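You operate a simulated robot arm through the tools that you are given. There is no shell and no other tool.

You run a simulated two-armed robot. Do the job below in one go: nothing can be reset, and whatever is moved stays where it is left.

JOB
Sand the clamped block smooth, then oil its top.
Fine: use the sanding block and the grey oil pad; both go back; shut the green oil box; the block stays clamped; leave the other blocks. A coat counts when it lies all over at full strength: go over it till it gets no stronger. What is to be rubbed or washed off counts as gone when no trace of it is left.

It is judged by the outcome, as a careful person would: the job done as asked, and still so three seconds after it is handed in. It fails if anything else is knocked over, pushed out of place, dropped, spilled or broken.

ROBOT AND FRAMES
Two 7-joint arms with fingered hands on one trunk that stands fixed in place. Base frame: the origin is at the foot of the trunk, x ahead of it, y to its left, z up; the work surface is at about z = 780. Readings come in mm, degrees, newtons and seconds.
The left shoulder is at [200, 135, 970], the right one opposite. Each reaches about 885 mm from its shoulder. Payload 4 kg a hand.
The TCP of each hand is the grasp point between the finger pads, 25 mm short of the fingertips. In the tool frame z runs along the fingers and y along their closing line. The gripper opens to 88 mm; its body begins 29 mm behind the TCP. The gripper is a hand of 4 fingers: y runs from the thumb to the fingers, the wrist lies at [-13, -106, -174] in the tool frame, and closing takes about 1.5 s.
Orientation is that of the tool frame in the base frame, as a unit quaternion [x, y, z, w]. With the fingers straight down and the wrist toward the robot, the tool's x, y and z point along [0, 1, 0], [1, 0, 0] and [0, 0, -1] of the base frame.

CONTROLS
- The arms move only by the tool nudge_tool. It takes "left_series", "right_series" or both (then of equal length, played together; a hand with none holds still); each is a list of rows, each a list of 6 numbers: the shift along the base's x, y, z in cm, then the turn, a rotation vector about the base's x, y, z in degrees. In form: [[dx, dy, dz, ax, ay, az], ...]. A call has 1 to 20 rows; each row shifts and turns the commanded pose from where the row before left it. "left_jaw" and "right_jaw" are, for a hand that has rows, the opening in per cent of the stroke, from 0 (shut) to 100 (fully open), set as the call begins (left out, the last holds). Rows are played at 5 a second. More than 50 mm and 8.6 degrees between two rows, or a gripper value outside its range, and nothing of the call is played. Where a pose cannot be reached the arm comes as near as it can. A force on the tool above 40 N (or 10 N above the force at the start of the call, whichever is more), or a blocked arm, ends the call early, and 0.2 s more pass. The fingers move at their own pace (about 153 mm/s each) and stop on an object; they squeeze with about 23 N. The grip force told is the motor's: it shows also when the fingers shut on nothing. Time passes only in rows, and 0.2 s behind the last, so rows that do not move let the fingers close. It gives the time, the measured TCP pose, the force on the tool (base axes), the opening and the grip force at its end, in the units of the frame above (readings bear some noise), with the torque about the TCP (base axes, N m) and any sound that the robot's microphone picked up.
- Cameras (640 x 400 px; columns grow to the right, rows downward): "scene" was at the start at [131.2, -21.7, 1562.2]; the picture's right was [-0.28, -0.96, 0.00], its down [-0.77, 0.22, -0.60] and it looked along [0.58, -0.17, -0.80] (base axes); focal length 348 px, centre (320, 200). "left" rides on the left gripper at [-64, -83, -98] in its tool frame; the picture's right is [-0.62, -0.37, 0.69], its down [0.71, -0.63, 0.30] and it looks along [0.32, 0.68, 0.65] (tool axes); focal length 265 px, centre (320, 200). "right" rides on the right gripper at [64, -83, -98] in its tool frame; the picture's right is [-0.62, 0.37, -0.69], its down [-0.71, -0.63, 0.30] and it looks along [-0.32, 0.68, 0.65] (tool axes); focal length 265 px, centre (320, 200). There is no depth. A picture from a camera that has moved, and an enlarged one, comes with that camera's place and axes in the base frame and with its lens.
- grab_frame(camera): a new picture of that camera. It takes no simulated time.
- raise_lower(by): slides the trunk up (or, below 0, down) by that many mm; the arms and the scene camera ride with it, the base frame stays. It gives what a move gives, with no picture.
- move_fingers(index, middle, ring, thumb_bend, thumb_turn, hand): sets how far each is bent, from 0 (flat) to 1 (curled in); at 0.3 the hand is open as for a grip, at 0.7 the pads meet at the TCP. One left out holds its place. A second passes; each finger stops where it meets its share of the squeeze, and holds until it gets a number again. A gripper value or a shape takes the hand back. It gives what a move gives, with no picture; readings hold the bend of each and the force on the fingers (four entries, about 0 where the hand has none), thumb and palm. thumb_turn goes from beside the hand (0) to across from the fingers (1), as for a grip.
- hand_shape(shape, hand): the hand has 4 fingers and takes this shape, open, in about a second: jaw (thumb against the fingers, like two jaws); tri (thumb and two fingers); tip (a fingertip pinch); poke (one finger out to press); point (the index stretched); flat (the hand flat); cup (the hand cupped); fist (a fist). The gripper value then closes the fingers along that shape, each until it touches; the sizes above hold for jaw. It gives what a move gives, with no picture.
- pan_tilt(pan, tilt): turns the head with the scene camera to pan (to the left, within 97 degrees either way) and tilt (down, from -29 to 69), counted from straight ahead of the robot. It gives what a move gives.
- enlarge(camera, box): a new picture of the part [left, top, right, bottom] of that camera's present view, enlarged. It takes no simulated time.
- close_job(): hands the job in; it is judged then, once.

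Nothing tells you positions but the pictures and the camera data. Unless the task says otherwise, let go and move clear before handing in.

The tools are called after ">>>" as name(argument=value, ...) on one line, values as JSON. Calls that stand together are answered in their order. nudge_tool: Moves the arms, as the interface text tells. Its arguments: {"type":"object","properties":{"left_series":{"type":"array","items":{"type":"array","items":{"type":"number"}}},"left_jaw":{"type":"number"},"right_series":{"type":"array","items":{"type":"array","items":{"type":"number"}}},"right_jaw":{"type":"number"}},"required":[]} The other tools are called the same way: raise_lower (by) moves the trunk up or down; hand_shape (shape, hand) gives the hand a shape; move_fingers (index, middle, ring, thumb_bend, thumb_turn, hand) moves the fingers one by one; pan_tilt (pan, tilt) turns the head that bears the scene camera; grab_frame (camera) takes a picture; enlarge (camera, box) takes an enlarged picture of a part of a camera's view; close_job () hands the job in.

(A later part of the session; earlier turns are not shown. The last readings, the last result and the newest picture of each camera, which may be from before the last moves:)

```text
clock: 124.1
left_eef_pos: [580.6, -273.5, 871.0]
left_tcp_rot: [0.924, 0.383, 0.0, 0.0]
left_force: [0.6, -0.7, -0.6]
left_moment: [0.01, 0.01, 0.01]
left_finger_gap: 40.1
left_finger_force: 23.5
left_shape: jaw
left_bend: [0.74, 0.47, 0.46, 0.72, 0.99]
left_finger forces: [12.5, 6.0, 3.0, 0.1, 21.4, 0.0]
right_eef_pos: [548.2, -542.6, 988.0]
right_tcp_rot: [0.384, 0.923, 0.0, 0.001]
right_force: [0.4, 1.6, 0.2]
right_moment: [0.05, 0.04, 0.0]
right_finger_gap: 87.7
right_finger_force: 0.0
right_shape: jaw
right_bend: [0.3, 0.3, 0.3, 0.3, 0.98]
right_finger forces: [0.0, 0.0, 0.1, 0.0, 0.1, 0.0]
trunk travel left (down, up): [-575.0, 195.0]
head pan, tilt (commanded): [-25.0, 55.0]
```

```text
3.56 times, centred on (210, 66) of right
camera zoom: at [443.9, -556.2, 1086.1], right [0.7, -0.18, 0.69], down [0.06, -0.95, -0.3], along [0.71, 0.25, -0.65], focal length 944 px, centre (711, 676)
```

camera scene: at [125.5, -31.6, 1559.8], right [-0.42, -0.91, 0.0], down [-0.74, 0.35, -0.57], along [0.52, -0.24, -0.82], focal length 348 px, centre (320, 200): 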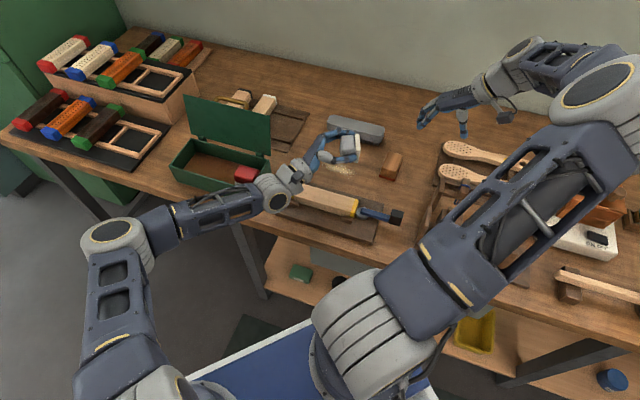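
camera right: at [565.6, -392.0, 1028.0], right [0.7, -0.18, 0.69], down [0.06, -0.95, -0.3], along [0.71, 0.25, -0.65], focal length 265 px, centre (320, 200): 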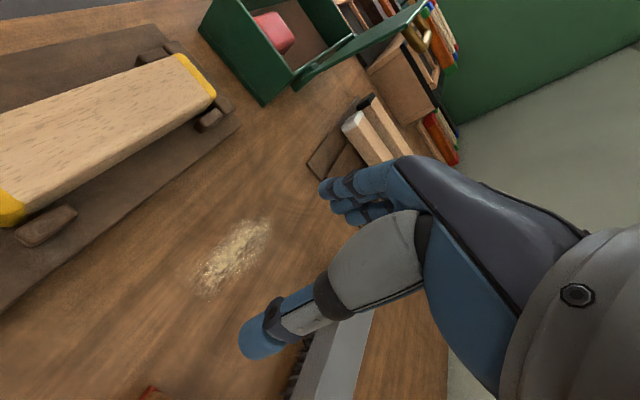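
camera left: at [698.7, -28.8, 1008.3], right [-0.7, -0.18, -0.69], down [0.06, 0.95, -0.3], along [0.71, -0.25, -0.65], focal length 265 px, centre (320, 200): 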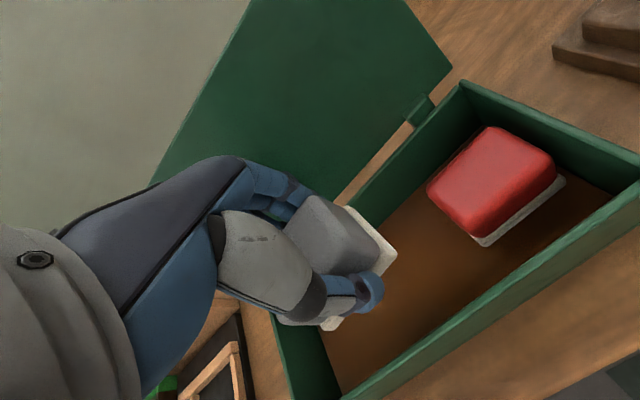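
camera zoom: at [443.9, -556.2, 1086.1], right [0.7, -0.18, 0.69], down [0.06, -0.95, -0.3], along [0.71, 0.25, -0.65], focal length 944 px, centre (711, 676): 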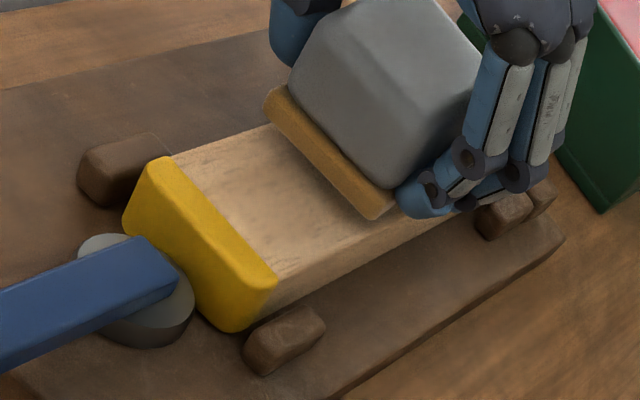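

>>> nudge_tool(left_series=[[-0.2, 0.2, -0.4, 0, 0, 0], [0, 0, -0.3, 0, 0, 0], [0, 0, 0, 0, 0, 0]])

>>> nudge_tool(left_series=[[0, 0, -0.2, 0, 0, 0], [0, 0, 0, 0, 0, 0]])

>>> nudge_tool(left_series=[[0, 0, -0.15, 0, 0, 0], [0, 0, 0, 0, 0, 0]])

```text
clock: 124.9
left_eef_pos: [577.9, -270.1, 862.9]
left_tcp_rot: [0.924, 0.382, 0.0, 0.0]
left_force: [-0.8, 0.6, -0.4]
left_moment: [-0.01, 0.03, 0.04]
left_finger_gap: 40.0
left_finger_force: 22.9
left_shape: jaw
left_bend: [0.74, 0.47, 0.46, 0.72, 0.99]
left_finger forces: [12.5, 6.0, 3.0, 0.0, 21.4, 0.0]
right_eef_pos: [548.7, -543.7, 987.7]
right_tcp_rot: [0.382, 0.924, 0.001, 0.0]
right_force: [0.0, 0.3, -0.6]
right_moment: [0.01, 0.02, 0.02]
right_finger_gap: 87.7
right_finger_force: 0.0
right_shape: jaw
right_bend: [0.3, 0.3, 0.3, 0.3, 0.98]
right_finger forces: [0.0, 0.0, 0.0, 0.1, 0.1, 0.0]
trunk travel left (down, up): [-575.0, 195.0]
head pan, tilt (commanded): [-25.0, 55.0]
```

```text
clock: 125.5
left_eef_pos: [579.6, -271.8, 861.7]
left_tcp_rot: [0.924, 0.383, 0.0, 0.0]
left_force: [-0.7, 0.8, 2.5]
left_moment: [0.09, 0.03, -0.02]
left_finger_gap: 40.4
left_finger_force: 22.7
left_shape: jaw
left_bend: [0.74, 0.48, 0.47, 0.72, 0.99]
left_finger forces: [12.2, 5.9, 2.9, 0.1, 22.3, 0.0]
right_eef_pos: [546.5, -543.4, 986.9]
right_tcp_rot: [0.383, 0.924, 0.0, 0.0]
right_force: [0.9, 0.5, -0.5]
right_moment: [-0.02, 0.02, -0.02]
right_finger_gap: 87.7
right_finger_force: 0.1
right_shape: jaw
right_bend: [0.3, 0.3, 0.3, 0.3, 0.98]
right_finger forces: [0.0, 0.1, 0.0, 0.0, 0.0, 0.1]
trunk travel left (down, up): [-575.0, 195.0]
head pan, tilt (commanded): [-25.0, 55.0]
```

```text
clock: 126.1
left_eef_pos: [578.5, -271.1, 861.8]
left_tcp_rot: [0.924, 0.383, 0.001, 0.001]
left_force: [-1.6, 1.1, 15.0]
left_moment: [0.09, 0.04, 0.0]
left_finger_gap: 40.2
left_finger_force: 23.5
left_shape: jaw
left_bend: [0.74, 0.48, 0.47, 0.72, 0.99]
left_finger forces: [12.4, 6.3, 3.1, 0.0, 23.4, 0.0]
right_eef_pos: [548.4, -543.2, 988.8]
right_tcp_rot: [0.383, 0.924, 0.0, 0.0]
right_force: [-0.8, 0.4, 0.0]
right_moment: [-0.01, 0.02, -0.04]
right_finger_gap: 87.8
right_finger_force: 0.1
right_shape: jaw
right_bend: [0.3, 0.3, 0.3, 0.3, 0.98]
right_finger forces: [0.1, 0.0, 0.0, 0.1, 0.0, 0.0]
trunk travel left (down, up): [-575.0, 195.0]
head pan, tilt (commanded): [-25.0, 55.0]
```

>>> nudge_tool(left_series=[[-0.75, -0.75, 0.03, 0, 0, 0], [-0.75, -0.75, 0, 0, 0, 0], [-0.75, -0.75, 0, 0, 0, 0], [-0.75, -0.75, 0, 0, 0, 0], [-0.75, -0.75, 0, 0, 0, 0], [-0.75, -0.75, 0, 0, 0, 0], [0.98, 0.98, 0, 0, 0, 0], [0.98, 0.98, 0, 0, 0, 0], [0.98, 0.98, 0, 0, 0, 0], [0.98, 0.98, 0, 0, 0, 0], [0.98, 0.98, 0, 0, 0, 0], [0.98, 0.98, 0, 0, 0, 0], [0.98, 0.98, 0, 0, 0, 0], [0.98, 0.98, 0, 0, 0, 0], [0.98, 0.98, 0, 0, 0, 0]])

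>>> enlarge(camera="right", box=[120, 10, 300, 122])

>>> enlarge(camera="scene", box=[270, 160, 380, 230])

>>> enlarge(camera="left", box=[320, 30, 620, 330])

```text
clock: 129.3
left_eef_pos: [620.9, -227.9, 861.0]
left_tcp_rot: [0.924, 0.383, 0.0, 0.0]
left_force: [-3.1, -2.9, 11.5]
left_moment: [-0.06, 0.1, 0.01]
left_finger_gap: 40.3
left_finger_force: 22.8
left_shape: jaw
left_bend: [0.74, 0.48, 0.49, 0.73, 0.96]
left_finger forces: [13.7, 5.5, 2.9, 0.0, 22.7, 0.0]
right_eef_pos: [548.4, -543.7, 988.2]
right_tcp_rot: [0.383, 0.924, 0.0, 0.0]
right_force: [-0.4, 0.6, 0.9]
right_moment: [0.01, -0.01, 0.0]
right_finger_gap: 87.4
right_finger_force: 0.0
right_shape: jaw
right_bend: [0.3, 0.3, 0.3, 0.3, 0.98]
right_finger forces: [0.0, 0.0, 0.1, 0.0, 0.1, 0.0]
trunk travel left (down, up): [-575.0, 195.0]
head pan, tilt (commanded): [-25.0, 55.0]
```

```text
3.56 times, centred on (210, 66) of right
camera zoom: at [443.6, -556.3, 1086.2], right [0.7, -0.18, 0.69], down [0.06, -0.95, -0.3], along [0.71, 0.25, -0.65], focal length 944 px, centre (711, 676)
```

zoom: 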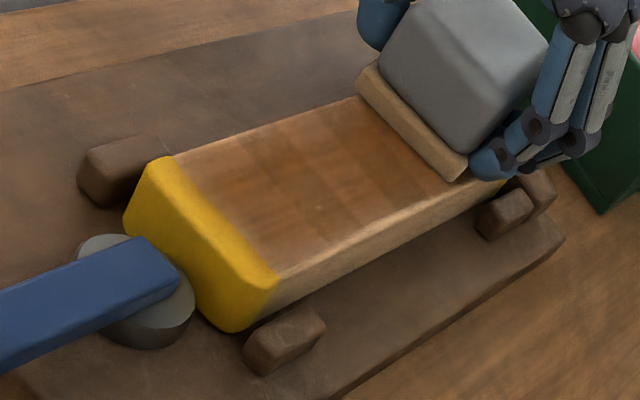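

```text
5.71 times, centred on (325, 195) of scene
camera zoom: at [125.1, -31.8, 1559.9], right [-0.42, -0.91, 0.0], down [-0.74, 0.35, -0.57], along [0.52, -0.24, -0.82], focal length 1990 px, centre (291, 229)
```

zoom: 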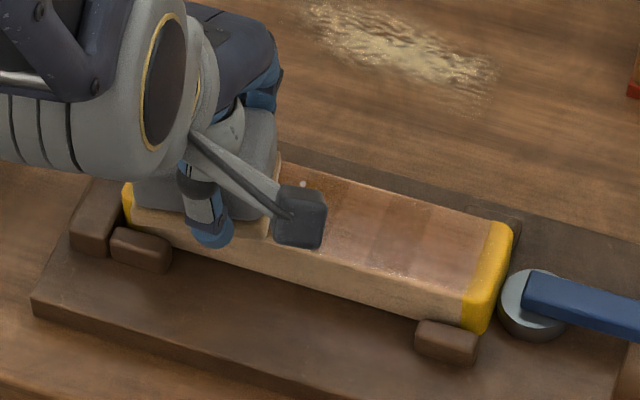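

```text
1.33 times, centred on (470, 180) of left
camera zoom: at [514.7, -212.9, 957.7], right [-0.7, -0.18, -0.69], down [0.06, 0.95, -0.3], along [0.71, -0.25, -0.65], focal length 354 px, centre (120, 227)
```

zoom: 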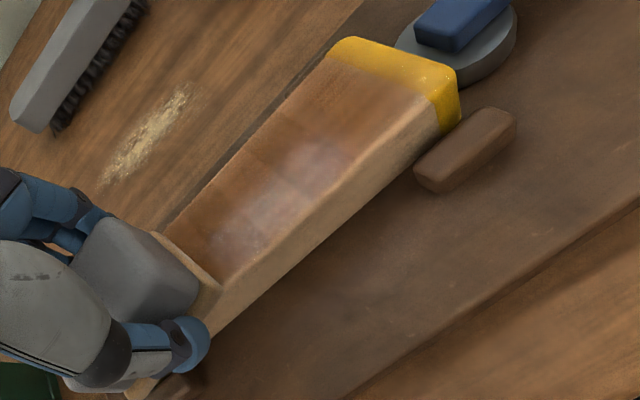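

Now the coat shows clearly: brown and glossy where the pad passed. The sole is getting paler, so it will need reloading; I'll continue with strokes slightly offset toward the back edge first.

>>> nudge_tool(left_series=[[0.25, -0.15, 0, 0, 0, 0], [-0.98, -0.98, 0, 0, 0, 0], [-0.98, -0.98, 0, 0, 0, 0], [-0.98, -0.98, 0, 0, 0, 0], [-0.98, -0.98, 0, 0, 0, 0], [-0.98, -0.98, 0, 0, 0, 0], [-0.98, -0.98, 0, 0, 0, 0], [-0.98, -0.98, 0, 0, 0, 0], [-0.98, -0.98, 0, 0, 0, 0], [-0.98, -0.98, 0, 0, 0, 0]])

>>> enlarge(camera="right", box=[120, 10, 300, 122])

>>> enlarge(camera="left", box=[200, 120, 480, 400])

```text
clock: 131.5
left_eef_pos: [535.2, -317.4, 860.5]
left_tcp_rot: [0.924, 0.382, 0.0, 0.0]
left_force: [2.3, 2.1, 8.5]
left_moment: [0.07, -0.02, -0.01]
left_finger_gap: 40.2
left_finger_force: 23.2
left_shape: jaw
left_bend: [0.74, 0.47, 0.45, 0.72, 1.0]
left_finger forces: [13.6, 7.4, 3.5, 0.0, 24.3, 0.1]
right_eef_pos: [546.8, -543.4, 987.3]
right_tcp_rot: [0.382, 0.924, 0.0, 0.0]
right_force: [0.1, 0.7, 0.7]
right_moment: [0.0, -0.01, 0.0]
right_finger_gap: 87.8
right_finger_force: 0.1
right_shape: jaw
right_bend: [0.3, 0.3, 0.3, 0.3, 0.98]
right_finger forces: [0.0, 0.0, 0.0, 0.1, 0.1, 0.1]
trunk travel left (down, up): [-575.0, 195.0]
head pan, tilt (commanded): [-25.0, 55.0]
```

```text
3.56 times, centred on (210, 66) of right
camera zoom: at [444.0, -556.0, 1086.1], right [0.7, -0.18, 0.69], down [0.06, -0.95, -0.3], along [0.71, 0.25, -0.65], focal length 944 px, centre (711, 676)
```

zoom: 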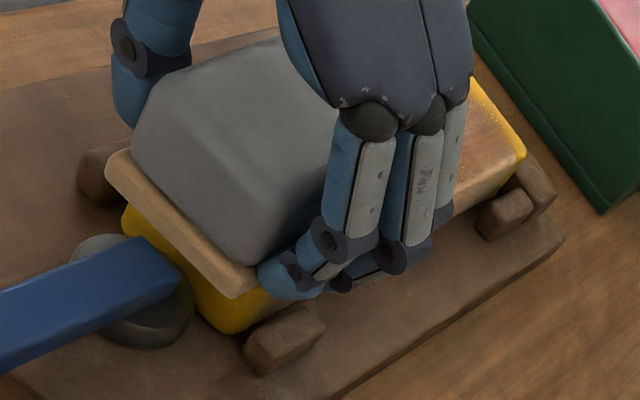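

```text
1.43 times, centred on (340, 260) of left
camera zoom: at [430.5, -303.4, 957.8], right [-0.7, -0.18, -0.69], down [0.06, 0.95, -0.3], along [0.71, -0.25, -0.65], focal length 379 px, centre (291, 114)
```

zoom: 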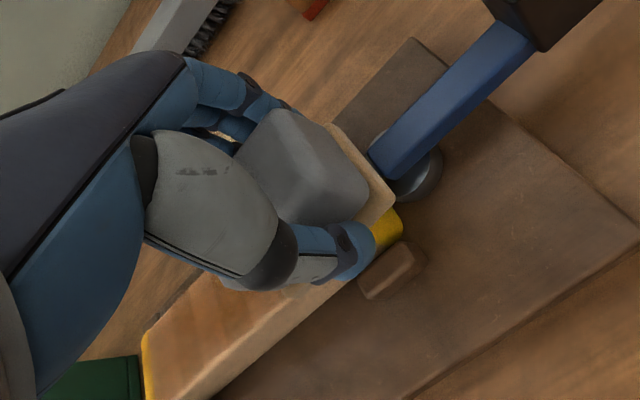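

>>> nudge_tool(left_series=[[-0.2, 0.2, -0.03, 0, 0, 0], [0.98, 0.98, 0, 0, 0, 0], [0.98, 0.98, 0, 0, 0, 0], [0.98, 0.98, 0, 0, 0, 0], [0.98, 0.98, 0, 0, 0, 0], [0.98, 0.98, 0, 0, 0, 0], [0.98, 0.98, 0, 0, 0, 0], [0.98, 0.98, 0, 0, 0, 0], [0.98, 0.98, 0, 0, 0, 0], [0.98, 0.98, 0, 0, 0, 0]])

>>> nudge_tool(left_series=[[0, 0, 3, 0, 0, 0], [0, 0, 3, 0, 0, 0], [0, 0, 2.5, 0, 0, 0], [3.2, 3.2, 0, 0, 0, 0], [3.2, 3.2, 0, 0, 0, 0], [3.2, 3.2, 0, 0, 0, 0], [3.2, 3.2, 0, 0, 0, 0], [3.2, 3.2, 0, 0, 0, 0], [2.2, 2.2, 0, 0, 0, 0], [0, 0, 0, 0, 0, 0]])

>>> enlarge(camera="scene", box=[280, 172, 370, 228])

>>> enlarge(camera="right", box=[120, 10, 300, 122])

>>> grab_frame(camera="left")

```text
clock: 133.7
left_eef_pos: [622.4, -228.3, 859.5]
left_tcp_rot: [0.924, 0.383, 0.001, 0.0]
left_force: [-4.2, -1.7, 11.1]
left_moment: [-0.06, 0.1, 0.01]
left_finger_gap: 40.3
left_finger_force: 22.7
left_shape: jaw
left_bend: [0.74, 0.48, 0.48, 0.73, 0.96]
left_finger forces: [13.5, 5.5, 2.7, 0.0, 22.8, 0.0]
right_eef_pos: [548.1, -542.9, 988.9]
right_tcp_rot: [0.383, 0.924, 0.0, 0.0]
right_force: [0.4, -0.2, 0.1]
right_moment: [-0.02, -0.01, 0.02]
right_finger_gap: 87.6
right_finger_force: 0.0
right_shape: jaw
right_bend: [0.3, 0.3, 0.3, 0.3, 0.98]
right_finger forces: [0.0, 0.1, 0.1, 0.0, 0.0, 0.0]
trunk travel left (down, up): [-575.0, 195.0]
head pan, tilt (commanded): [-25.0, 55.0]
```

```text
clock: 135.9
left_eef_pos: [801.8, -44.8, 946.0]
left_tcp_rot: [0.924, 0.383, 0.0, 0.0]
left_force: [-0.1, -0.5, -1.1]
left_moment: [0.0, 0.02, 0.0]
left_finger_gap: 39.7
left_finger_force: 23.2
left_shape: jaw
left_bend: [0.74, 0.48, 0.48, 0.72, 0.98]
left_finger forces: [12.8, 6.0, 3.6, 0.0, 22.4, 0.1]
right_eef_pos: [547.8, -544.1, 988.0]
right_tcp_rot: [0.383, 0.924, 0.0, 0.0]
right_force: [1.0, -0.1, -0.1]
right_moment: [0.0, 0.03, 0.02]
right_finger_gap: 87.6
right_finger_force: 0.1
right_shape: jaw
right_bend: [0.3, 0.3, 0.3, 0.3, 0.98]
right_finger forces: [0.1, 0.1, 0.0, 0.0, 0.0, 0.0]
trunk travel left (down, up): [-575.0, 195.0]
head pan, tilt (commanded): [-25.0, 55.0]
```

```text
7.11 times, centred on (325, 200) of scene
camera zoom: at [125.5, -31.7, 1559.8], right [-0.42, -0.91, 0.0], down [-0.74, 0.35, -0.57], along [0.52, -0.24, -0.82], focal length 2477 px, centre (284, 200)
```

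zoom: 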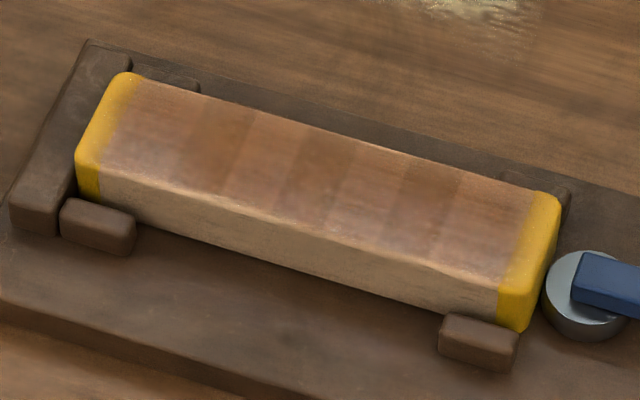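

```text
3.56 times, centred on (210, 66) of right
camera zoom: at [444.1, -556.1, 1086.1], right [0.7, -0.18, 0.69], down [0.06, -0.95, -0.3], along [0.71, 0.25, -0.65], focal length 944 px, centre (711, 676)
```

zoom: 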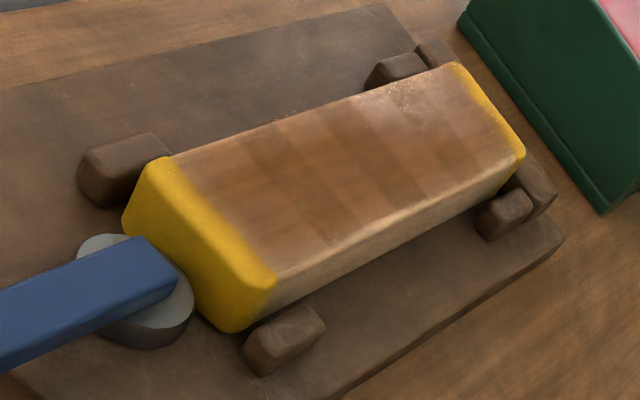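

```text
taken
camera left: at [696.4, -30.3, 1042.6], right [-0.7, -0.18, -0.69], down [0.06, 0.95, -0.3], along [0.71, -0.25, -0.65], focal length 265 px, centre (320, 200)
```

left: 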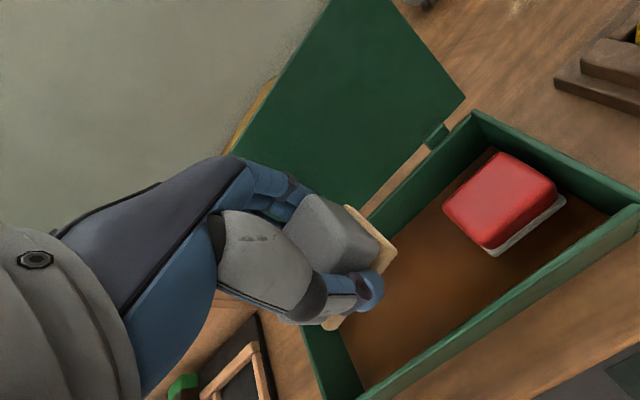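

The coat is building in bands and the pad is nearly empty. Reloading it at the box floor.

>>> nudge_tool(left_series=[[0, 0, -3, 0, 0, 0], [0, 0, -3, 0, 0, 0], [0, 0, -3, 0, 0, 0], [0, 0, -1.2, 0, 0, 0], [0, 0, -0.6, 0, 0, 0], [0, 0, 0, 0, 0, 0]])

>>> nudge_tool(left_series=[[0, 0, -0.2, 0, 0, 0], [0, 0, 0, 0, 0, 0]])

>>> nudge_tool(left_series=[[0, 0, -0.15, 0, 0, 0], [0, 0, 0, 0, 0, 0]])

```text
clock: 137.3
left_eef_pos: [803.9, -45.0, 835.9]
left_tcp_rot: [0.924, 0.383, -0.001, 0.0]
left_force: [0.1, 0.0, 0.4]
left_moment: [0.01, 0.01, -0.03]
left_finger_gap: 39.9
left_finger_force: 22.4
left_shape: jaw
left_bend: [0.74, 0.48, 0.48, 0.72, 0.98]
left_finger forces: [12.9, 6.1, 3.7, 0.0, 22.3, 0.1]
right_eef_pos: [548.9, -543.2, 987.7]
right_tcp_rot: [0.383, 0.924, 0.0, 0.0]
right_force: [-0.4, 0.2, 0.0]
right_moment: [0.0, 0.01, 0.0]
right_finger_gap: 87.6
right_finger_force: 0.0
right_shape: jaw
right_bend: [0.3, 0.3, 0.3, 0.3, 0.98]
right_finger forces: [0.0, 0.0, 0.1, 0.0, 0.1, 0.0]
trunk travel left (down, up): [-575.0, 195.0]
head pan, tilt (commanded): [-25.0, 55.0]
```

```text
clock: 137.9
left_eef_pos: [804.5, -44.6, 834.6]
left_tcp_rot: [0.924, 0.383, 0.0, -0.001]
left_force: [0.6, 0.1, -1.0]
left_moment: [0.0, -0.01, -0.04]
left_finger_gap: 39.8
left_finger_force: 23.5
left_shape: jaw
left_bend: [0.74, 0.48, 0.48, 0.72, 0.98]
left_finger forces: [12.8, 6.0, 3.6, 0.0, 22.3, 0.0]
right_eef_pos: [549.2, -542.7, 986.9]
right_tcp_rot: [0.382, 0.924, 0.0, -0.001]
right_force: [-0.3, -0.3, 0.0]
right_moment: [-0.01, 0.02, 0.01]
right_finger_gap: 87.7
right_finger_force: 0.1
right_shape: jaw
right_bend: [0.3, 0.3, 0.3, 0.3, 0.98]
right_finger forces: [0.0, 0.0, 0.0, 0.0, 0.0, 0.0]
trunk travel left (down, up): [-575.0, 195.0]
head pan, tilt (commanded): [-25.0, 55.0]
```

```text
clock: 138.5
left_eef_pos: [803.5, -45.7, 833.5]
left_tcp_rot: [0.924, 0.382, 0.0, 0.0]
left_force: [0.1, 0.2, -0.6]
left_moment: [-0.04, 0.04, -0.01]
left_finger_gap: 40.1
left_finger_force: 22.9
left_shape: jaw
left_bend: [0.74, 0.48, 0.48, 0.73, 0.98]
left_finger forces: [12.9, 6.1, 3.6, 0.0, 22.1, 0.0]
right_eef_pos: [548.1, -542.8, 987.1]
right_tcp_rot: [0.383, 0.924, 0.001, 0.0]
right_force: [-0.3, -0.1, -0.4]
right_moment: [0.01, -0.01, 0.0]
right_finger_gap: 87.8
right_finger_force: 0.1
right_shape: jaw
right_bend: [0.3, 0.3, 0.3, 0.3, 0.98]
right_finger forces: [0.0, 0.0, 0.1, 0.0, 0.1, 0.0]
trunk travel left (down, up): [-575.0, 195.0]
head pan, tilt (commanded): [-25.0, 55.0]
```

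>>> nudge_tool(left_series=[[0, 0, -0.2, 0, 0, 0], [0, 0, 0, 0, 0, 0]])

>>> nudge_tool(left_series=[[0, 0, -0.12, 0, 0, 0], [0, 0, 0, 0, 0, 0], [0, 0, 0, 0, 0, 0], [0, 0, 0, 0, 0, 0], [0, 0, 0, 0, 0, 0], [0, 0, 0, 0, 0, 0], [0, 0, 0, 0, 0, 0]])

>>> enlarge(camera="left", box=[240, 160, 450, 360])

```text
clock: 139.1
left_eef_pos: [804.2, -42.9, 831.5]
left_tcp_rot: [0.924, 0.383, 0.001, 0.0]
left_force: [-1.6, 1.7, 11.2]
left_moment: [0.08, 0.1, -0.03]
left_finger_gap: 39.7
left_finger_force: 22.8
left_shape: jaw
left_bend: [0.74, 0.48, 0.48, 0.73, 0.98]
left_finger forces: [12.4, 5.9, 3.5, 0.1, 23.7, 0.0]
right_eef_pos: [546.2, -542.8, 988.8]
right_tcp_rot: [0.382, 0.924, 0.0, -0.001]
right_force: [0.7, 0.0, 0.6]
right_moment: [-0.02, 0.02, 0.04]
right_finger_gap: 87.7
right_finger_force: 0.2
right_shape: jaw
right_bend: [0.3, 0.3, 0.3, 0.3, 0.98]
right_finger forces: [0.1, 0.1, 0.1, 0.0, 0.0, 0.0]
trunk travel left (down, up): [-575.0, 195.0]
head pan, tilt (commanded): [-25.0, 55.0]
```

```text
clock: 140.7
left_eef_pos: [804.0, -44.5, 830.2]
left_tcp_rot: [0.924, 0.383, 0.002, 0.0]
left_force: [-2.5, 0.9, 25.3]
left_moment: [0.06, 0.11, 0.01]
left_finger_gap: 40.4
left_finger_force: 22.9
left_shape: jaw
left_bend: [0.74, 0.48, 0.48, 0.73, 0.98]
left_finger forces: [13.2, 6.8, 3.8, 0.0, 25.8, 0.0]
right_eef_pos: [548.0, -544.5, 987.4]
right_tcp_rot: [0.383, 0.924, 0.0, 0.0]
right_force: [0.0, 0.2, 0.1]
right_moment: [-0.03, 0.02, -0.01]
right_finger_gap: 87.7
right_finger_force: 0.0
right_shape: jaw
right_bend: [0.3, 0.3, 0.3, 0.3, 0.98]
right_finger forces: [0.0, 0.0, 0.1, 0.0, 0.0, 0.1]
trunk travel left (down, up): [-575.0, 195.0]
head pan, tilt (commanded): [-25.0, 55.0]
```

```text
2.00 times, centred on (345, 260) of left
camera zoom: at [698.8, -30.0, 928.0], right [-0.7, -0.18, -0.69], down [0.06, 0.95, -0.3], along [0.71, -0.25, -0.65], focal length 531 px, centre (270, 80)
```

zoom: 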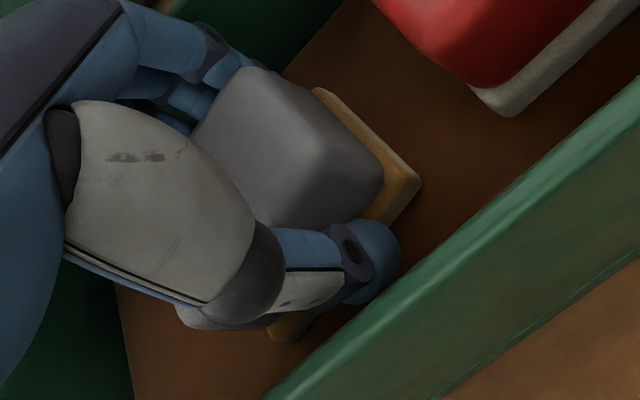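

>>> nudge_tool(left_series=[[0, 0, 0.5, 0, 0, 0], [0, 0, 1.5, 0, 0, 0], [0, 0, 3, 0, 0, 0], [0, 0, 3, 0, 0, 0], [0, 0, 3, 0, 0, 0], [-3.2, -3.24, 0, 0, 0, 0], [-3.2, -3.24, 0, 0, 0, 0], [-3.2, -3.24, 0, 0, 0, 0], [-3.2, -3.24, 0, 0, 0, 0], [-3.2, -3.24, 0, 0, 0, 0], [-3.2, -3.24, 0, 0, 0, 0], [-3.2, -3.24, 0, 0, 0, 0], [0, 0, -3, 0, 0, 0], [0, 0, -3, 0, 0, 0], [0, 0, -1, 0, 0, 0], [0, 0, 0, 0, 0, 0]])

>>> enlarge(camera="right", box=[120, 10, 300, 122])

```text
clock: 144.1
left_eef_pos: [579.9, -273.6, 869.0]
left_tcp_rot: [0.924, 0.383, 0.0, 0.0]
left_force: [0.2, 0.6, -0.5]
left_moment: [-0.02, -0.04, 0.01]
left_finger_gap: 39.7
left_finger_force: 23.5
left_shape: jaw
left_bend: [0.74, 0.48, 0.47, 0.73, 0.98]
left_finger forces: [12.5, 5.9, 3.1, 0.1, 21.7, 0.0]
right_eef_pos: [547.8, -544.0, 988.5]
right_tcp_rot: [0.383, 0.924, 0.0, 0.0]
right_force: [-1.0, -0.7, -0.4]
right_moment: [0.03, -0.02, -0.01]
right_finger_gap: 87.8
right_finger_force: 0.0
right_shape: jaw
right_bend: [0.3, 0.3, 0.3, 0.3, 0.98]
right_finger forces: [0.0, 0.1, 0.1, 0.0, 0.0, 0.0]
trunk travel left (down, up): [-575.0, 195.0]
head pan, tilt (commanded): [-25.0, 55.0]
```

```text
3.56 times, centred on (210, 66) of right
camera zoom: at [443.9, -556.2, 1086.1], right [0.7, -0.18, 0.69], down [0.06, -0.95, -0.3], along [0.71, 0.25, -0.65], focal length 944 px, centre (711, 676)
```

zoom: 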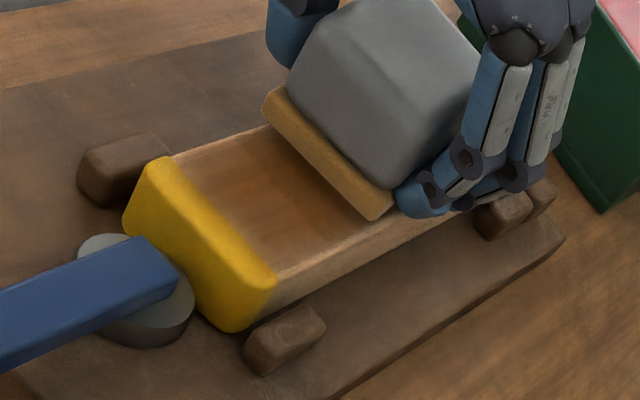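

>>> nudge_tool(left_series=[[-2.3, -2.2, 0, 0, 0, 0], [-2.3, -2.2, 0, 0, 0, 0], [0, 0, -0.4, 0, 0, 0], [0, 0, -0.2, 0, 0, 0], [0, 0, 0, 0, 0, 0]])

>>> nudge_tool(left_series=[[0, 0, -0.2, 0, 0, 0], [0, 0, 0, 0, 0, 0]])

>>> nudge_tool(left_series=[[0, 0, -0.15, 0, 0, 0], [0, 0, 0, 0, 0, 0]])

```text
clock: 145.3
left_eef_pos: [535.5, -317.1, 863.2]
left_tcp_rot: [0.924, 0.383, 0.0, 0.0]
left_force: [0.0, 0.2, -1.0]
left_moment: [0.01, -0.04, 0.01]
left_finger_gap: 39.6
left_finger_force: 22.8
left_shape: jaw
left_bend: [0.74, 0.48, 0.47, 0.73, 0.98]
left_finger forces: [12.6, 5.8, 3.2, 0.0, 21.6, 0.0]
right_eef_pos: [547.5, -543.3, 987.1]
right_tcp_rot: [0.384, 0.924, 0.0, 0.001]
right_force: [0.5, -1.1, 0.6]
right_moment: [0.06, 0.0, 0.01]
right_finger_gap: 87.8
right_finger_force: 0.1
right_shape: jaw
right_bend: [0.3, 0.3, 0.3, 0.3, 0.98]
right_finger forces: [0.0, 0.0, 0.0, 0.0, 0.0, 0.0]
trunk travel left (down, up): [-575.0, 195.0]
head pan, tilt (commanded): [-25.0, 55.0]
```

```text
clock: 145.9
left_eef_pos: [533.4, -317.5, 862.2]
left_tcp_rot: [0.924, 0.383, 0.0, 0.0]
left_force: [0.1, 0.0, -0.1]
left_moment: [-0.03, 0.01, -0.01]
left_finger_gap: 39.7
left_finger_force: 23.2
left_shape: jaw
left_bend: [0.74, 0.48, 0.47, 0.73, 0.98]
left_finger forces: [12.6, 5.9, 3.2, 0.1, 21.6, 0.0]
right_eef_pos: [548.5, -544.2, 988.0]
right_tcp_rot: [0.382, 0.924, 0.0, 0.0]
right_force: [-0.1, -0.3, -0.2]
right_moment: [-0.01, 0.0, -0.02]
right_finger_gap: 87.6
right_finger_force: 0.0
right_shape: jaw
right_bend: [0.3, 0.3, 0.3, 0.3, 0.98]
right_finger forces: [0.0, 0.1, 0.0, 0.0, 0.1, 0.0]
trunk travel left (down, up): [-575.0, 195.0]
head pan, tilt (commanded): [-25.0, 55.0]
```

```text
clock: 146.5
left_eef_pos: [532.4, -316.1, 860.7]
left_tcp_rot: [0.923, 0.384, 0.0, 0.0]
left_force: [0.1, 1.4, 8.4]
left_moment: [0.06, 0.04, 0.02]
left_finger_gap: 39.7
left_finger_force: 23.4
left_shape: jaw
left_bend: [0.74, 0.48, 0.47, 0.73, 0.98]
left_finger forces: [12.3, 6.0, 3.3, 0.1, 22.7, 0.0]
right_eef_pos: [547.8, -543.1, 987.9]
right_tcp_rot: [0.383, 0.924, 0.0, 0.0]
right_force: [0.3, -0.6, 0.4]
right_moment: [0.02, -0.02, -0.02]
right_finger_gap: 87.6
right_finger_force: 0.1
right_shape: jaw
right_bend: [0.3, 0.3, 0.3, 0.3, 0.98]
right_finger forces: [0.0, 0.1, 0.0, 0.0, 0.0, 0.1]
trunk travel left (down, up): [-575.0, 195.0]
head pan, tilt (commanded): [-25.0, 55.0]
```

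>>> nudge_tool(left_series=[[0.49, 0.49, -0.02, 0, 0, 0], [0.49, 0.49, 0, 0, 0, 0], [0.49, 0.49, 0, 0, 0, 0], [0.49, 0.49, 0, 0, 0, 0], [0.49, 0.49, 0, 0, 0, 0], [0.49, 0.49, 0, 0, 0, 0], [0.49, 0.49, 0, 0, 0, 0], [0.49, 0.49, 0, 0, 0, 0], [0.49, 0.49, 0, 0, 0, 0], [0.49, 0.49, 0, 0, 0, 0], [0.49, 0.49, 0, 0, 0, 0], [0.49, 0.49, 0, 0, 0, 0], [0.49, 0.49, 0, 0, 0, 0], [0.49, 0.49, 0, 0, 0, 0], [0.49, 0.49, 0, 0, 0, 0], [0.49, 0.49, 0, 0, 0, 0], [0.49, 0.49, 0, 0, 0, 0], [0.49, 0.49, 0, 0, 0, 0]])

>>> enlarge(camera="right", box=[120, 10, 300, 122])

>>> enlarge(camera="left", box=[320, 30, 620, 330])

```text
clock: 150.3
left_eef_pos: [621.0, -227.3, 860.4]
left_tcp_rot: [0.924, 0.384, 0.0, 0.0]
left_force: [-1.8, -1.2, 5.4]
left_moment: [-0.03, 0.07, 0.04]
left_finger_gap: 40.0
left_finger_force: 23.2
left_shape: jaw
left_bend: [0.74, 0.48, 0.48, 0.73, 0.97]
left_finger forces: [13.1, 5.6, 2.8, 0.0, 22.0, 0.0]
right_eef_pos: [549.3, -543.0, 986.9]
right_tcp_rot: [0.382, 0.924, 0.0, 0.0]
right_force: [0.2, 1.8, -0.7]
right_moment: [0.01, -0.02, -0.01]
right_finger_gap: 88.0
right_finger_force: 0.2
right_shape: jaw
right_bend: [0.3, 0.3, 0.3, 0.3, 0.98]
right_finger forces: [0.1, 0.0, 0.0, 0.0, 0.0, 0.1]
trunk travel left (down, up): [-575.0, 195.0]
head pan, tilt (commanded): [-25.0, 55.0]
```

```text
3.56 times, centred on (210, 66) of right
camera zoom: at [443.8, -556.2, 1086.1], right [0.7, -0.18, 0.69], down [0.06, -0.95, -0.3], along [0.71, 0.25, -0.65], focal length 944 px, centre (711, 676)
```

zoom: 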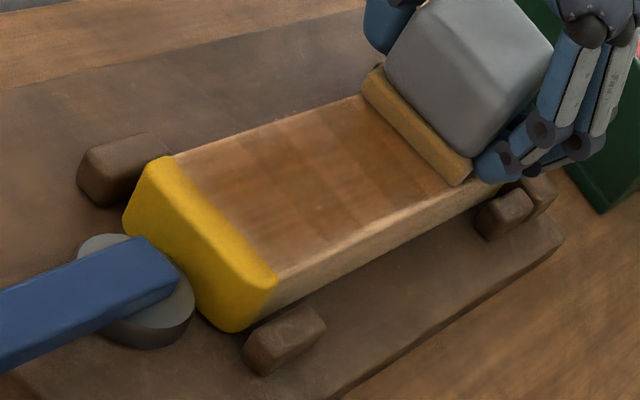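

```text
1.33 times, centred on (470, 180) of left
camera zoom: at [516.7, -213.8, 958.1], right [-0.7, -0.18, -0.69], down [0.06, 0.95, -0.3], along [0.71, -0.25, -0.65], focal length 354 px, centre (120, 227)
```

zoom: 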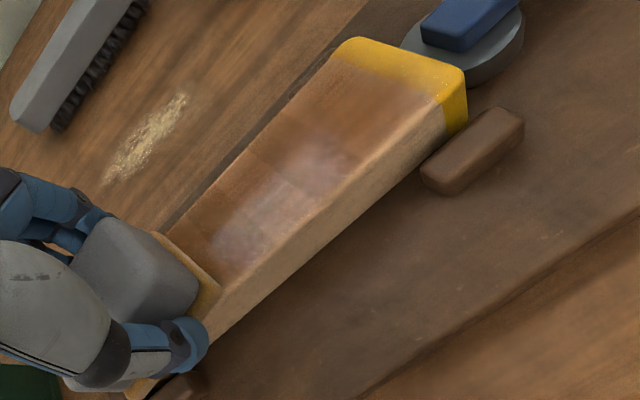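

>>> nudge_tool(left_series=[[0.3, -0.2, -0.05, 0, 0, 0], [-0.52, -0.52, 0, 0, 0, 0], [-0.52, -0.52, 0, 0, 0, 0], [-0.52, -0.52, 0, 0, 0, 0], [-0.52, -0.52, 0, 0, 0, 0], [-0.52, -0.52, 0, 0, 0, 0], [-0.52, -0.52, 0, 0, 0, 0], [-0.52, -0.52, 0, 0, 0, 0], [-0.52, -0.52, 0, 0, 0, 0], [-0.52, -0.52, 0, 0, 0, 0], [-0.52, -0.52, 0, 0, 0, 0], [-0.52, -0.52, 0, 0, 0, 0], [-0.52, -0.52, 0, 0, 0, 0], [-0.52, -0.52, 0, 0, 0, 0], [-0.52, -0.52, 0, 0, 0, 0], [-0.52, -0.52, 0, 0, 0, 0], [-0.52, -0.52, 0, 0, 0, 0], [-0.52, -0.52, 0, 0, 0, 0]])

>>> nudge_tool(left_series=[[-0.3, 0.3, 0, 0, 0, 0], [0.52, 0.52, 0, 0, 0, 0], [0.52, 0.52, 0, 0, 0, 0], [0.52, 0.52, 0, 0, 0, 0], [0.52, 0.52, 0, 0, 0, 0], [0.52, 0.52, 0, 0, 0, 0], [0.52, 0.52, 0, 0, 0, 0], [0.52, 0.52, 0, 0, 0, 0], [0.52, 0.52, 0, 0, 0, 0], [0.52, 0.52, 0, 0, 0, 0], [0.52, 0.52, 0, 0, 0, 0], [0.52, 0.52, 0, 0, 0, 0], [0.52, 0.52, 0, 0, 0, 0], [0.52, 0.52, 0, 0, 0, 0], [0.52, 0.52, 0, 0, 0, 0], [0.52, 0.52, 0, 0, 0, 0], [0.52, 0.52, 0, 0, 0, 0], [0.52, 0.52, 0, 0, 0, 0]])

>>> enlarge(camera="right", box=[120, 10, 300, 122])

>>> enlarge(camera="left", box=[320, 30, 620, 330])

```text
clock: 154.1
left_eef_pos: [537.5, -319.5, 860.6]
left_tcp_rot: [0.924, 0.383, 0.0, 0.001]
left_force: [-0.3, 1.0, 4.9]
left_moment: [0.01, -0.01, 0.05]
left_finger_gap: 39.8
left_finger_force: 23.3
left_shape: jaw
left_bend: [0.74, 0.47, 0.45, 0.72, 1.0]
left_finger forces: [13.3, 6.8, 3.0, 0.1, 23.3, 0.0]
right_eef_pos: [548.6, -542.7, 988.0]
right_tcp_rot: [0.383, 0.924, 0.0, -0.001]
right_force: [0.3, 0.5, 0.5]
right_moment: [-0.02, 0.01, 0.01]
right_finger_gap: 87.6
right_finger_force: 0.1
right_shape: jaw
right_bend: [0.3, 0.3, 0.3, 0.3, 0.98]
right_finger forces: [0.0, 0.0, 0.0, 0.0, 0.0, 0.0]
trunk travel left (down, up): [-575.0, 195.0]
head pan, tilt (commanded): [-25.0, 55.0]
```

```text
clock: 157.9
left_eef_pos: [623.2, -227.4, 860.4]
left_tcp_rot: [0.924, 0.383, -0.001, -0.001]
left_force: [-2.7, -2.8, 12.1]
left_moment: [-0.07, 0.07, -0.02]
left_finger_gap: 40.3
left_finger_force: 22.6
left_shape: jaw
left_bend: [0.74, 0.48, 0.48, 0.73, 0.96]
left_finger forces: [13.6, 5.8, 3.0, 0.0, 23.1, 0.0]
right_eef_pos: [547.2, -543.1, 986.2]
right_tcp_rot: [0.383, 0.924, 0.0, 0.0]
right_force: [0.6, -0.2, 0.6]
right_moment: [0.03, -0.02, 0.01]
right_finger_gap: 87.8
right_finger_force: 0.0
right_shape: jaw
right_bend: [0.3, 0.3, 0.3, 0.3, 0.98]
right_finger forces: [0.0, 0.0, 0.0, 0.1, 0.0, 0.0]
trunk travel left (down, up): [-575.0, 195.0]
head pan, tilt (commanded): [-25.0, 55.0]
```

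```text
3.56 times, centred on (210, 66) of right
camera zoom: at [443.7, -556.2, 1086.2], right [0.7, -0.18, 0.69], down [0.06, -0.95, -0.3], along [0.71, 0.25, -0.65], focal length 944 px, centre (711, 676)
```

zoom: 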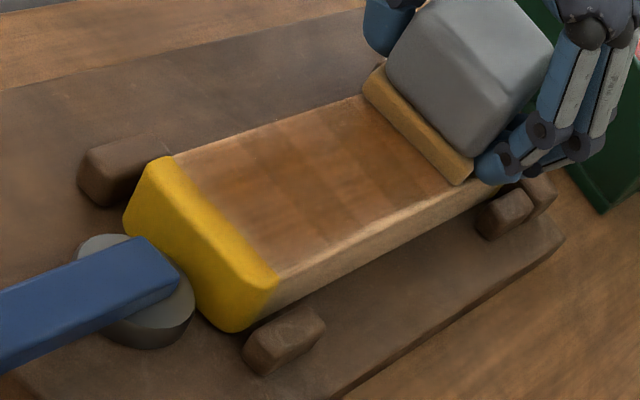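

```text
1.33 times, centred on (470, 180) of left
camera zoom: at [517.5, -212.7, 956.9], right [-0.7, -0.18, -0.69], down [0.06, 0.95, -0.3], along [0.71, -0.25, -0.65], focal length 354 px, centre (120, 227)
```

zoom: 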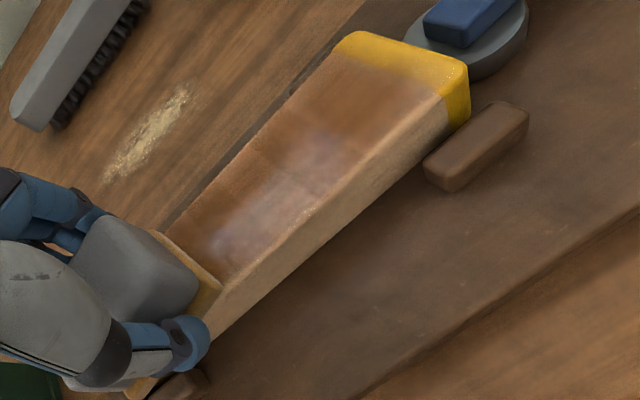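

>>> nudge_tool(left_series=[[0, 0, 3, 0, 0, 0], [0, 0, 3, 0, 0, 0], [0, 0, 2.5, 0, 0, 0], [3.2, 3.2, 0, 0, 0, 0], [3.2, 3.2, 0, 0, 0, 0], [3.2, 3.2, 0, 0, 0, 0], [3.2, 3.2, 0, 0, 0, 0], [3.2, 3.2, 0, 0, 0, 0], [2.2, 2.2, 0, 0, 0, 0], [0, 0, 0, 0, 0, 0]])

>>> enlarge(camera="scene", box=[280, 172, 370, 228])

>>> enlarge(camera="right", box=[130, 20, 290, 120])

>>> enlarge(camera="left", box=[240, 160, 450, 360])

```text
clock: 160.1
left_eef_pos: [801.7, -46.4, 947.2]
left_tcp_rot: [0.924, 0.382, 0.0, 0.0]
left_force: [-0.5, 0.0, 0.7]
left_moment: [0.02, -0.01, 0.01]
left_finger_gap: 39.5
left_finger_force: 23.3
left_shape: jaw
left_bend: [0.74, 0.48, 0.48, 0.73, 0.97]
left_finger forces: [12.8, 6.0, 3.6, 0.1, 22.4, 0.0]
right_eef_pos: [549.0, -543.4, 987.1]
right_tcp_rot: [0.382, 0.924, 0.001, -0.001]
right_force: [0.2, 0.5, -0.1]
right_moment: [0.0, 0.02, 0.0]
right_finger_gap: 87.4
right_finger_force: 0.0
right_shape: jaw
right_bend: [0.3, 0.3, 0.3, 0.3, 0.98]
right_finger forces: [0.1, 0.0, 0.1, 0.0, 0.0, 0.0]
trunk travel left (down, up): [-575.0, 195.0]
head pan, tilt (commanded): [-25.0, 55.0]
```

```text
7.11 times, centred on (325, 200) of scene
camera zoom: at [125.5, -31.7, 1559.8], right [-0.42, -0.91, 0.0], down [-0.74, 0.35, -0.57], along [0.52, -0.24, -0.82], focal length 2477 px, centre (284, 200)
```

zoom: 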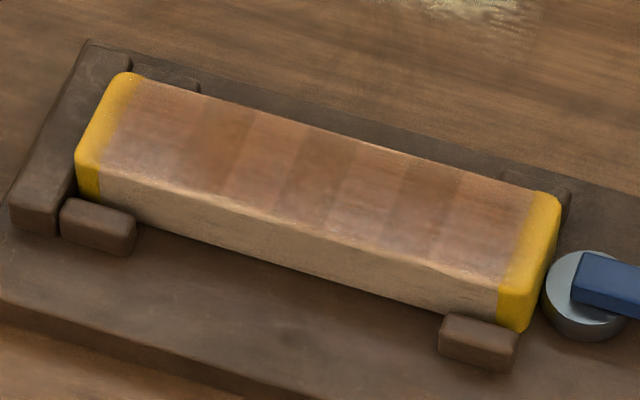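

```text
4.00 times, centred on (210, 70) of right
camera zoom: at [444.1, -556.1, 1086.1], right [0.7, -0.18, 0.69], down [0.06, -0.95, -0.3], along [0.71, 0.25, -0.65], focal length 1062 px, centre (760, 720)
```

zoom: 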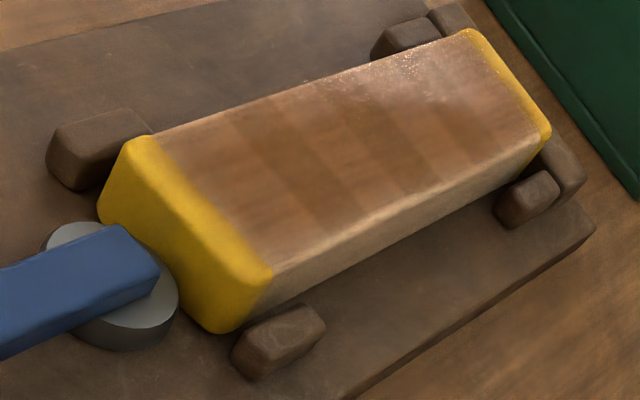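

```text
2.00 times, centred on (345, 260) of left
camera zoom: at [698.0, -31.2, 1043.5], right [-0.7, -0.18, -0.69], down [0.06, 0.95, -0.3], along [0.71, -0.25, -0.65], focal length 531 px, centre (270, 80)
```

zoom: 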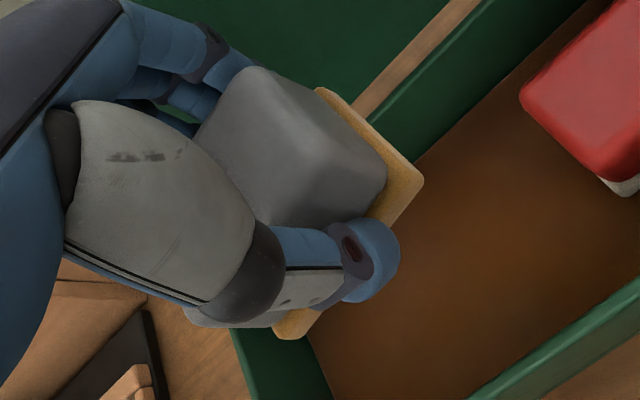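

The band pattern did not change over the last strokes and the pad stayed amber, so the middle seems saturated; the yellow ends look less coated. Zooming into both ends.

>>> enlarge(camera="scene", box=[288, 178, 318, 202])

>>> enlarge(camera="scene", box=[340, 192, 370, 222])

>>> enlarge(camera="right", box=[145, 45, 215, 110])

>>> enlarge(camera="right", box=[215, 20, 275, 75])

```text
16.00 times, centred on (303, 190) of scene
camera zoom: at [125.5, -31.7, 1559.8], right [-0.42, -0.91, 0.0], down [-0.74, 0.35, -0.57], along [0.52, -0.24, -0.82], focal length 5573 px, centre (592, 360)
```

zoom: 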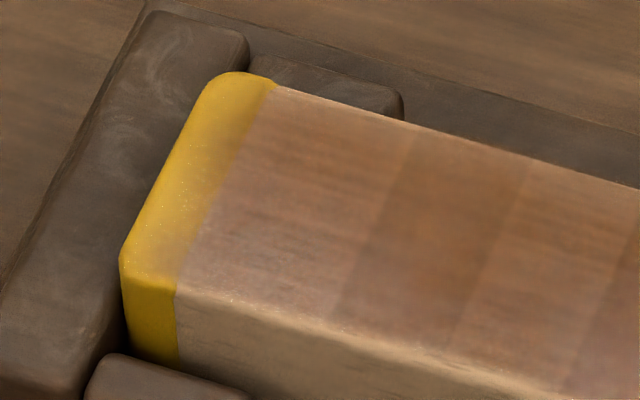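

```text
13.33 times, centred on (355, 207) of scene
camera zoom: at [125.5, -31.7, 1559.8], right [-0.42, -0.91, 0.0], down [-0.74, 0.35, -0.57], along [0.52, -0.24, -0.82], focal length 4644 px, centre (-147, 107)
```

zoom: 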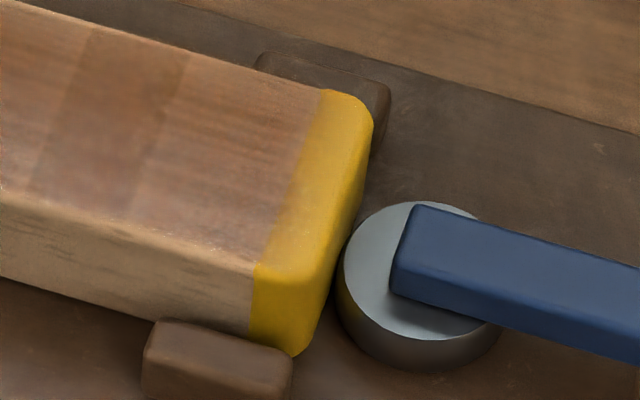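

```text
6.15 times, centred on (180, 78) of right
camera zoom: at [444.1, -556.1, 1086.1], right [0.7, -0.18, 0.69], down [0.06, -0.95, -0.3], along [0.71, 0.25, -0.65], focal length 1633 px, centre (1182, 954)
```

zoom: 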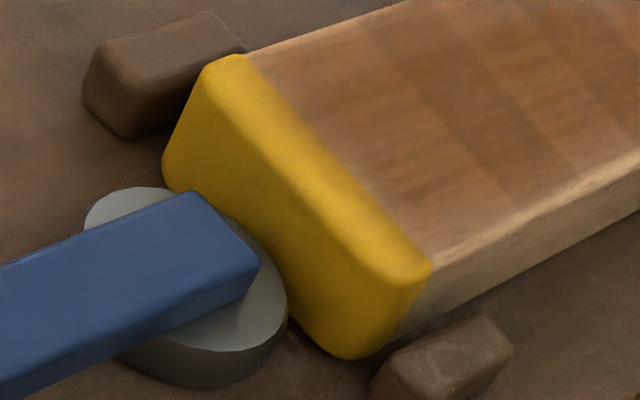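

```text
7.27 times, centred on (245, 48) of right
camera zoom: at [444.1, -556.1, 1086.1], right [0.7, -0.18, 0.69], down [0.06, -0.95, -0.3], along [0.71, 0.25, -0.65], focal length 1930 px, centre (866, 1309)
```

zoom: 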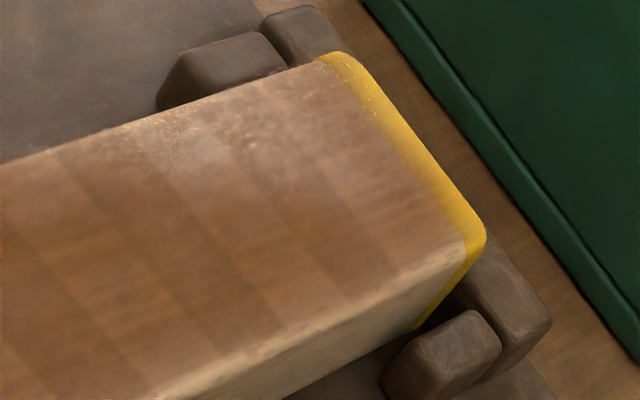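

The caps seem to be outside the wood area, and the coat reaches all wood edges. To be sure it's at full strength I'll reload once more and do another set of firm, slow passes, then compare.

>>> nudge_tool(left_series=[[0.1, 0.1, -3, 0, 0, 0], [0, 0, -3, 0, 0, 0], [0, 0, -3, 0, 0, 0], [0, 0, -1.5, 0, 0, 0], [0, 0, -0.7, 0, 0, 0], [0, 0, 0, 0, 0, 0]])

>>> nudge_tool(left_series=[[0, 0, -0.25, 0, 0, 0], [0, 0, 0, 0, 0, 0]])

>>> nudge_tool(left_series=[[0, 0, -0.15, 0, 0, 0], [0, 0, 0, 0, 0, 0], [0, 0, 0, 0, 0, 0], [0, 0, 0, 0, 0, 0]])

```text
clock: 161.5
left_eef_pos: [805.3, -43.5, 833.3]
left_tcp_rot: [0.924, 0.383, -0.001, 0.001]
left_force: [-1.5, 0.6, -0.6]
left_moment: [-0.06, -0.03, 0.0]
left_finger_gap: 39.6
left_finger_force: 23.0
left_shape: jaw
left_bend: [0.74, 0.48, 0.48, 0.73, 0.97]
left_finger forces: [12.7, 7.6, 3.5, 0.1, 22.4, 0.0]
right_eef_pos: [548.1, -543.3, 987.2]
right_tcp_rot: [0.382, 0.924, 0.0, 0.0]
right_force: [0.5, 0.4, -1.0]
right_moment: [0.02, -0.01, -0.01]
right_finger_gap: 87.6
right_finger_force: 0.0
right_shape: jaw
right_bend: [0.3, 0.3, 0.3, 0.3, 0.98]
right_finger forces: [0.0, 0.0, 0.1, 0.0, 0.0, 0.0]
trunk travel left (down, up): [-575.0, 195.0]
head pan, tilt (commanded): [-25.0, 55.0]
```

```text
clock: 162.1
left_eef_pos: [805.0, -45.1, 831.9]
left_tcp_rot: [0.924, 0.383, 0.001, 0.0]
left_force: [-4.4, 3.8, 12.7]
left_moment: [-0.07, -0.02, 0.04]
left_finger_gap: 39.4
left_finger_force: 23.0
left_shape: jaw
left_bend: [0.74, 0.48, 0.48, 0.73, 0.97]
left_finger forces: [12.1, 11.9, 3.2, 0.0, 24.3, 0.1]
right_eef_pos: [546.8, -542.5, 987.0]
right_tcp_rot: [0.383, 0.924, 0.0, 0.0]
right_force: [0.4, 0.4, 0.1]
right_moment: [-0.03, -0.01, -0.01]
right_finger_gap: 87.8
right_finger_force: 0.2
right_shape: jaw
right_bend: [0.3, 0.3, 0.3, 0.3, 0.98]
right_finger forces: [0.1, 0.0, 0.0, 0.0, 0.0, 0.0]
trunk travel left (down, up): [-575.0, 195.0]
head pan, tilt (commanded): [-25.0, 55.0]
```

```text
clock: 163.1
left_eef_pos: [805.9, -44.2, 829.2]
left_tcp_rot: [0.924, 0.383, 0.001, 0.0]
left_force: [-7.0, 3.9, 28.5]
left_moment: [-0.1, -0.08, 0.03]
left_finger_gap: 39.3
left_finger_force: 23.3
left_shape: jaw
left_bend: [0.74, 0.49, 0.48, 0.73, 0.97]
left_finger forces: [12.6, 14.0, 3.5, 0.0, 26.0, 0.0]
right_eef_pos: [548.8, -542.5, 989.0]
right_tcp_rot: [0.382, 0.924, 0.0, 0.0]
right_force: [0.2, -0.3, -0.5]
right_moment: [0.0, 0.02, 0.01]
right_finger_gap: 87.9
right_finger_force: 0.1
right_shape: jaw
right_bend: [0.3, 0.3, 0.3, 0.3, 0.98]
right_finger forces: [0.1, 0.0, 0.0, 0.0, 0.1, 0.0]
trunk travel left (down, up): [-575.0, 195.0]
head pan, tilt (commanded): [-25.0, 55.0]
```

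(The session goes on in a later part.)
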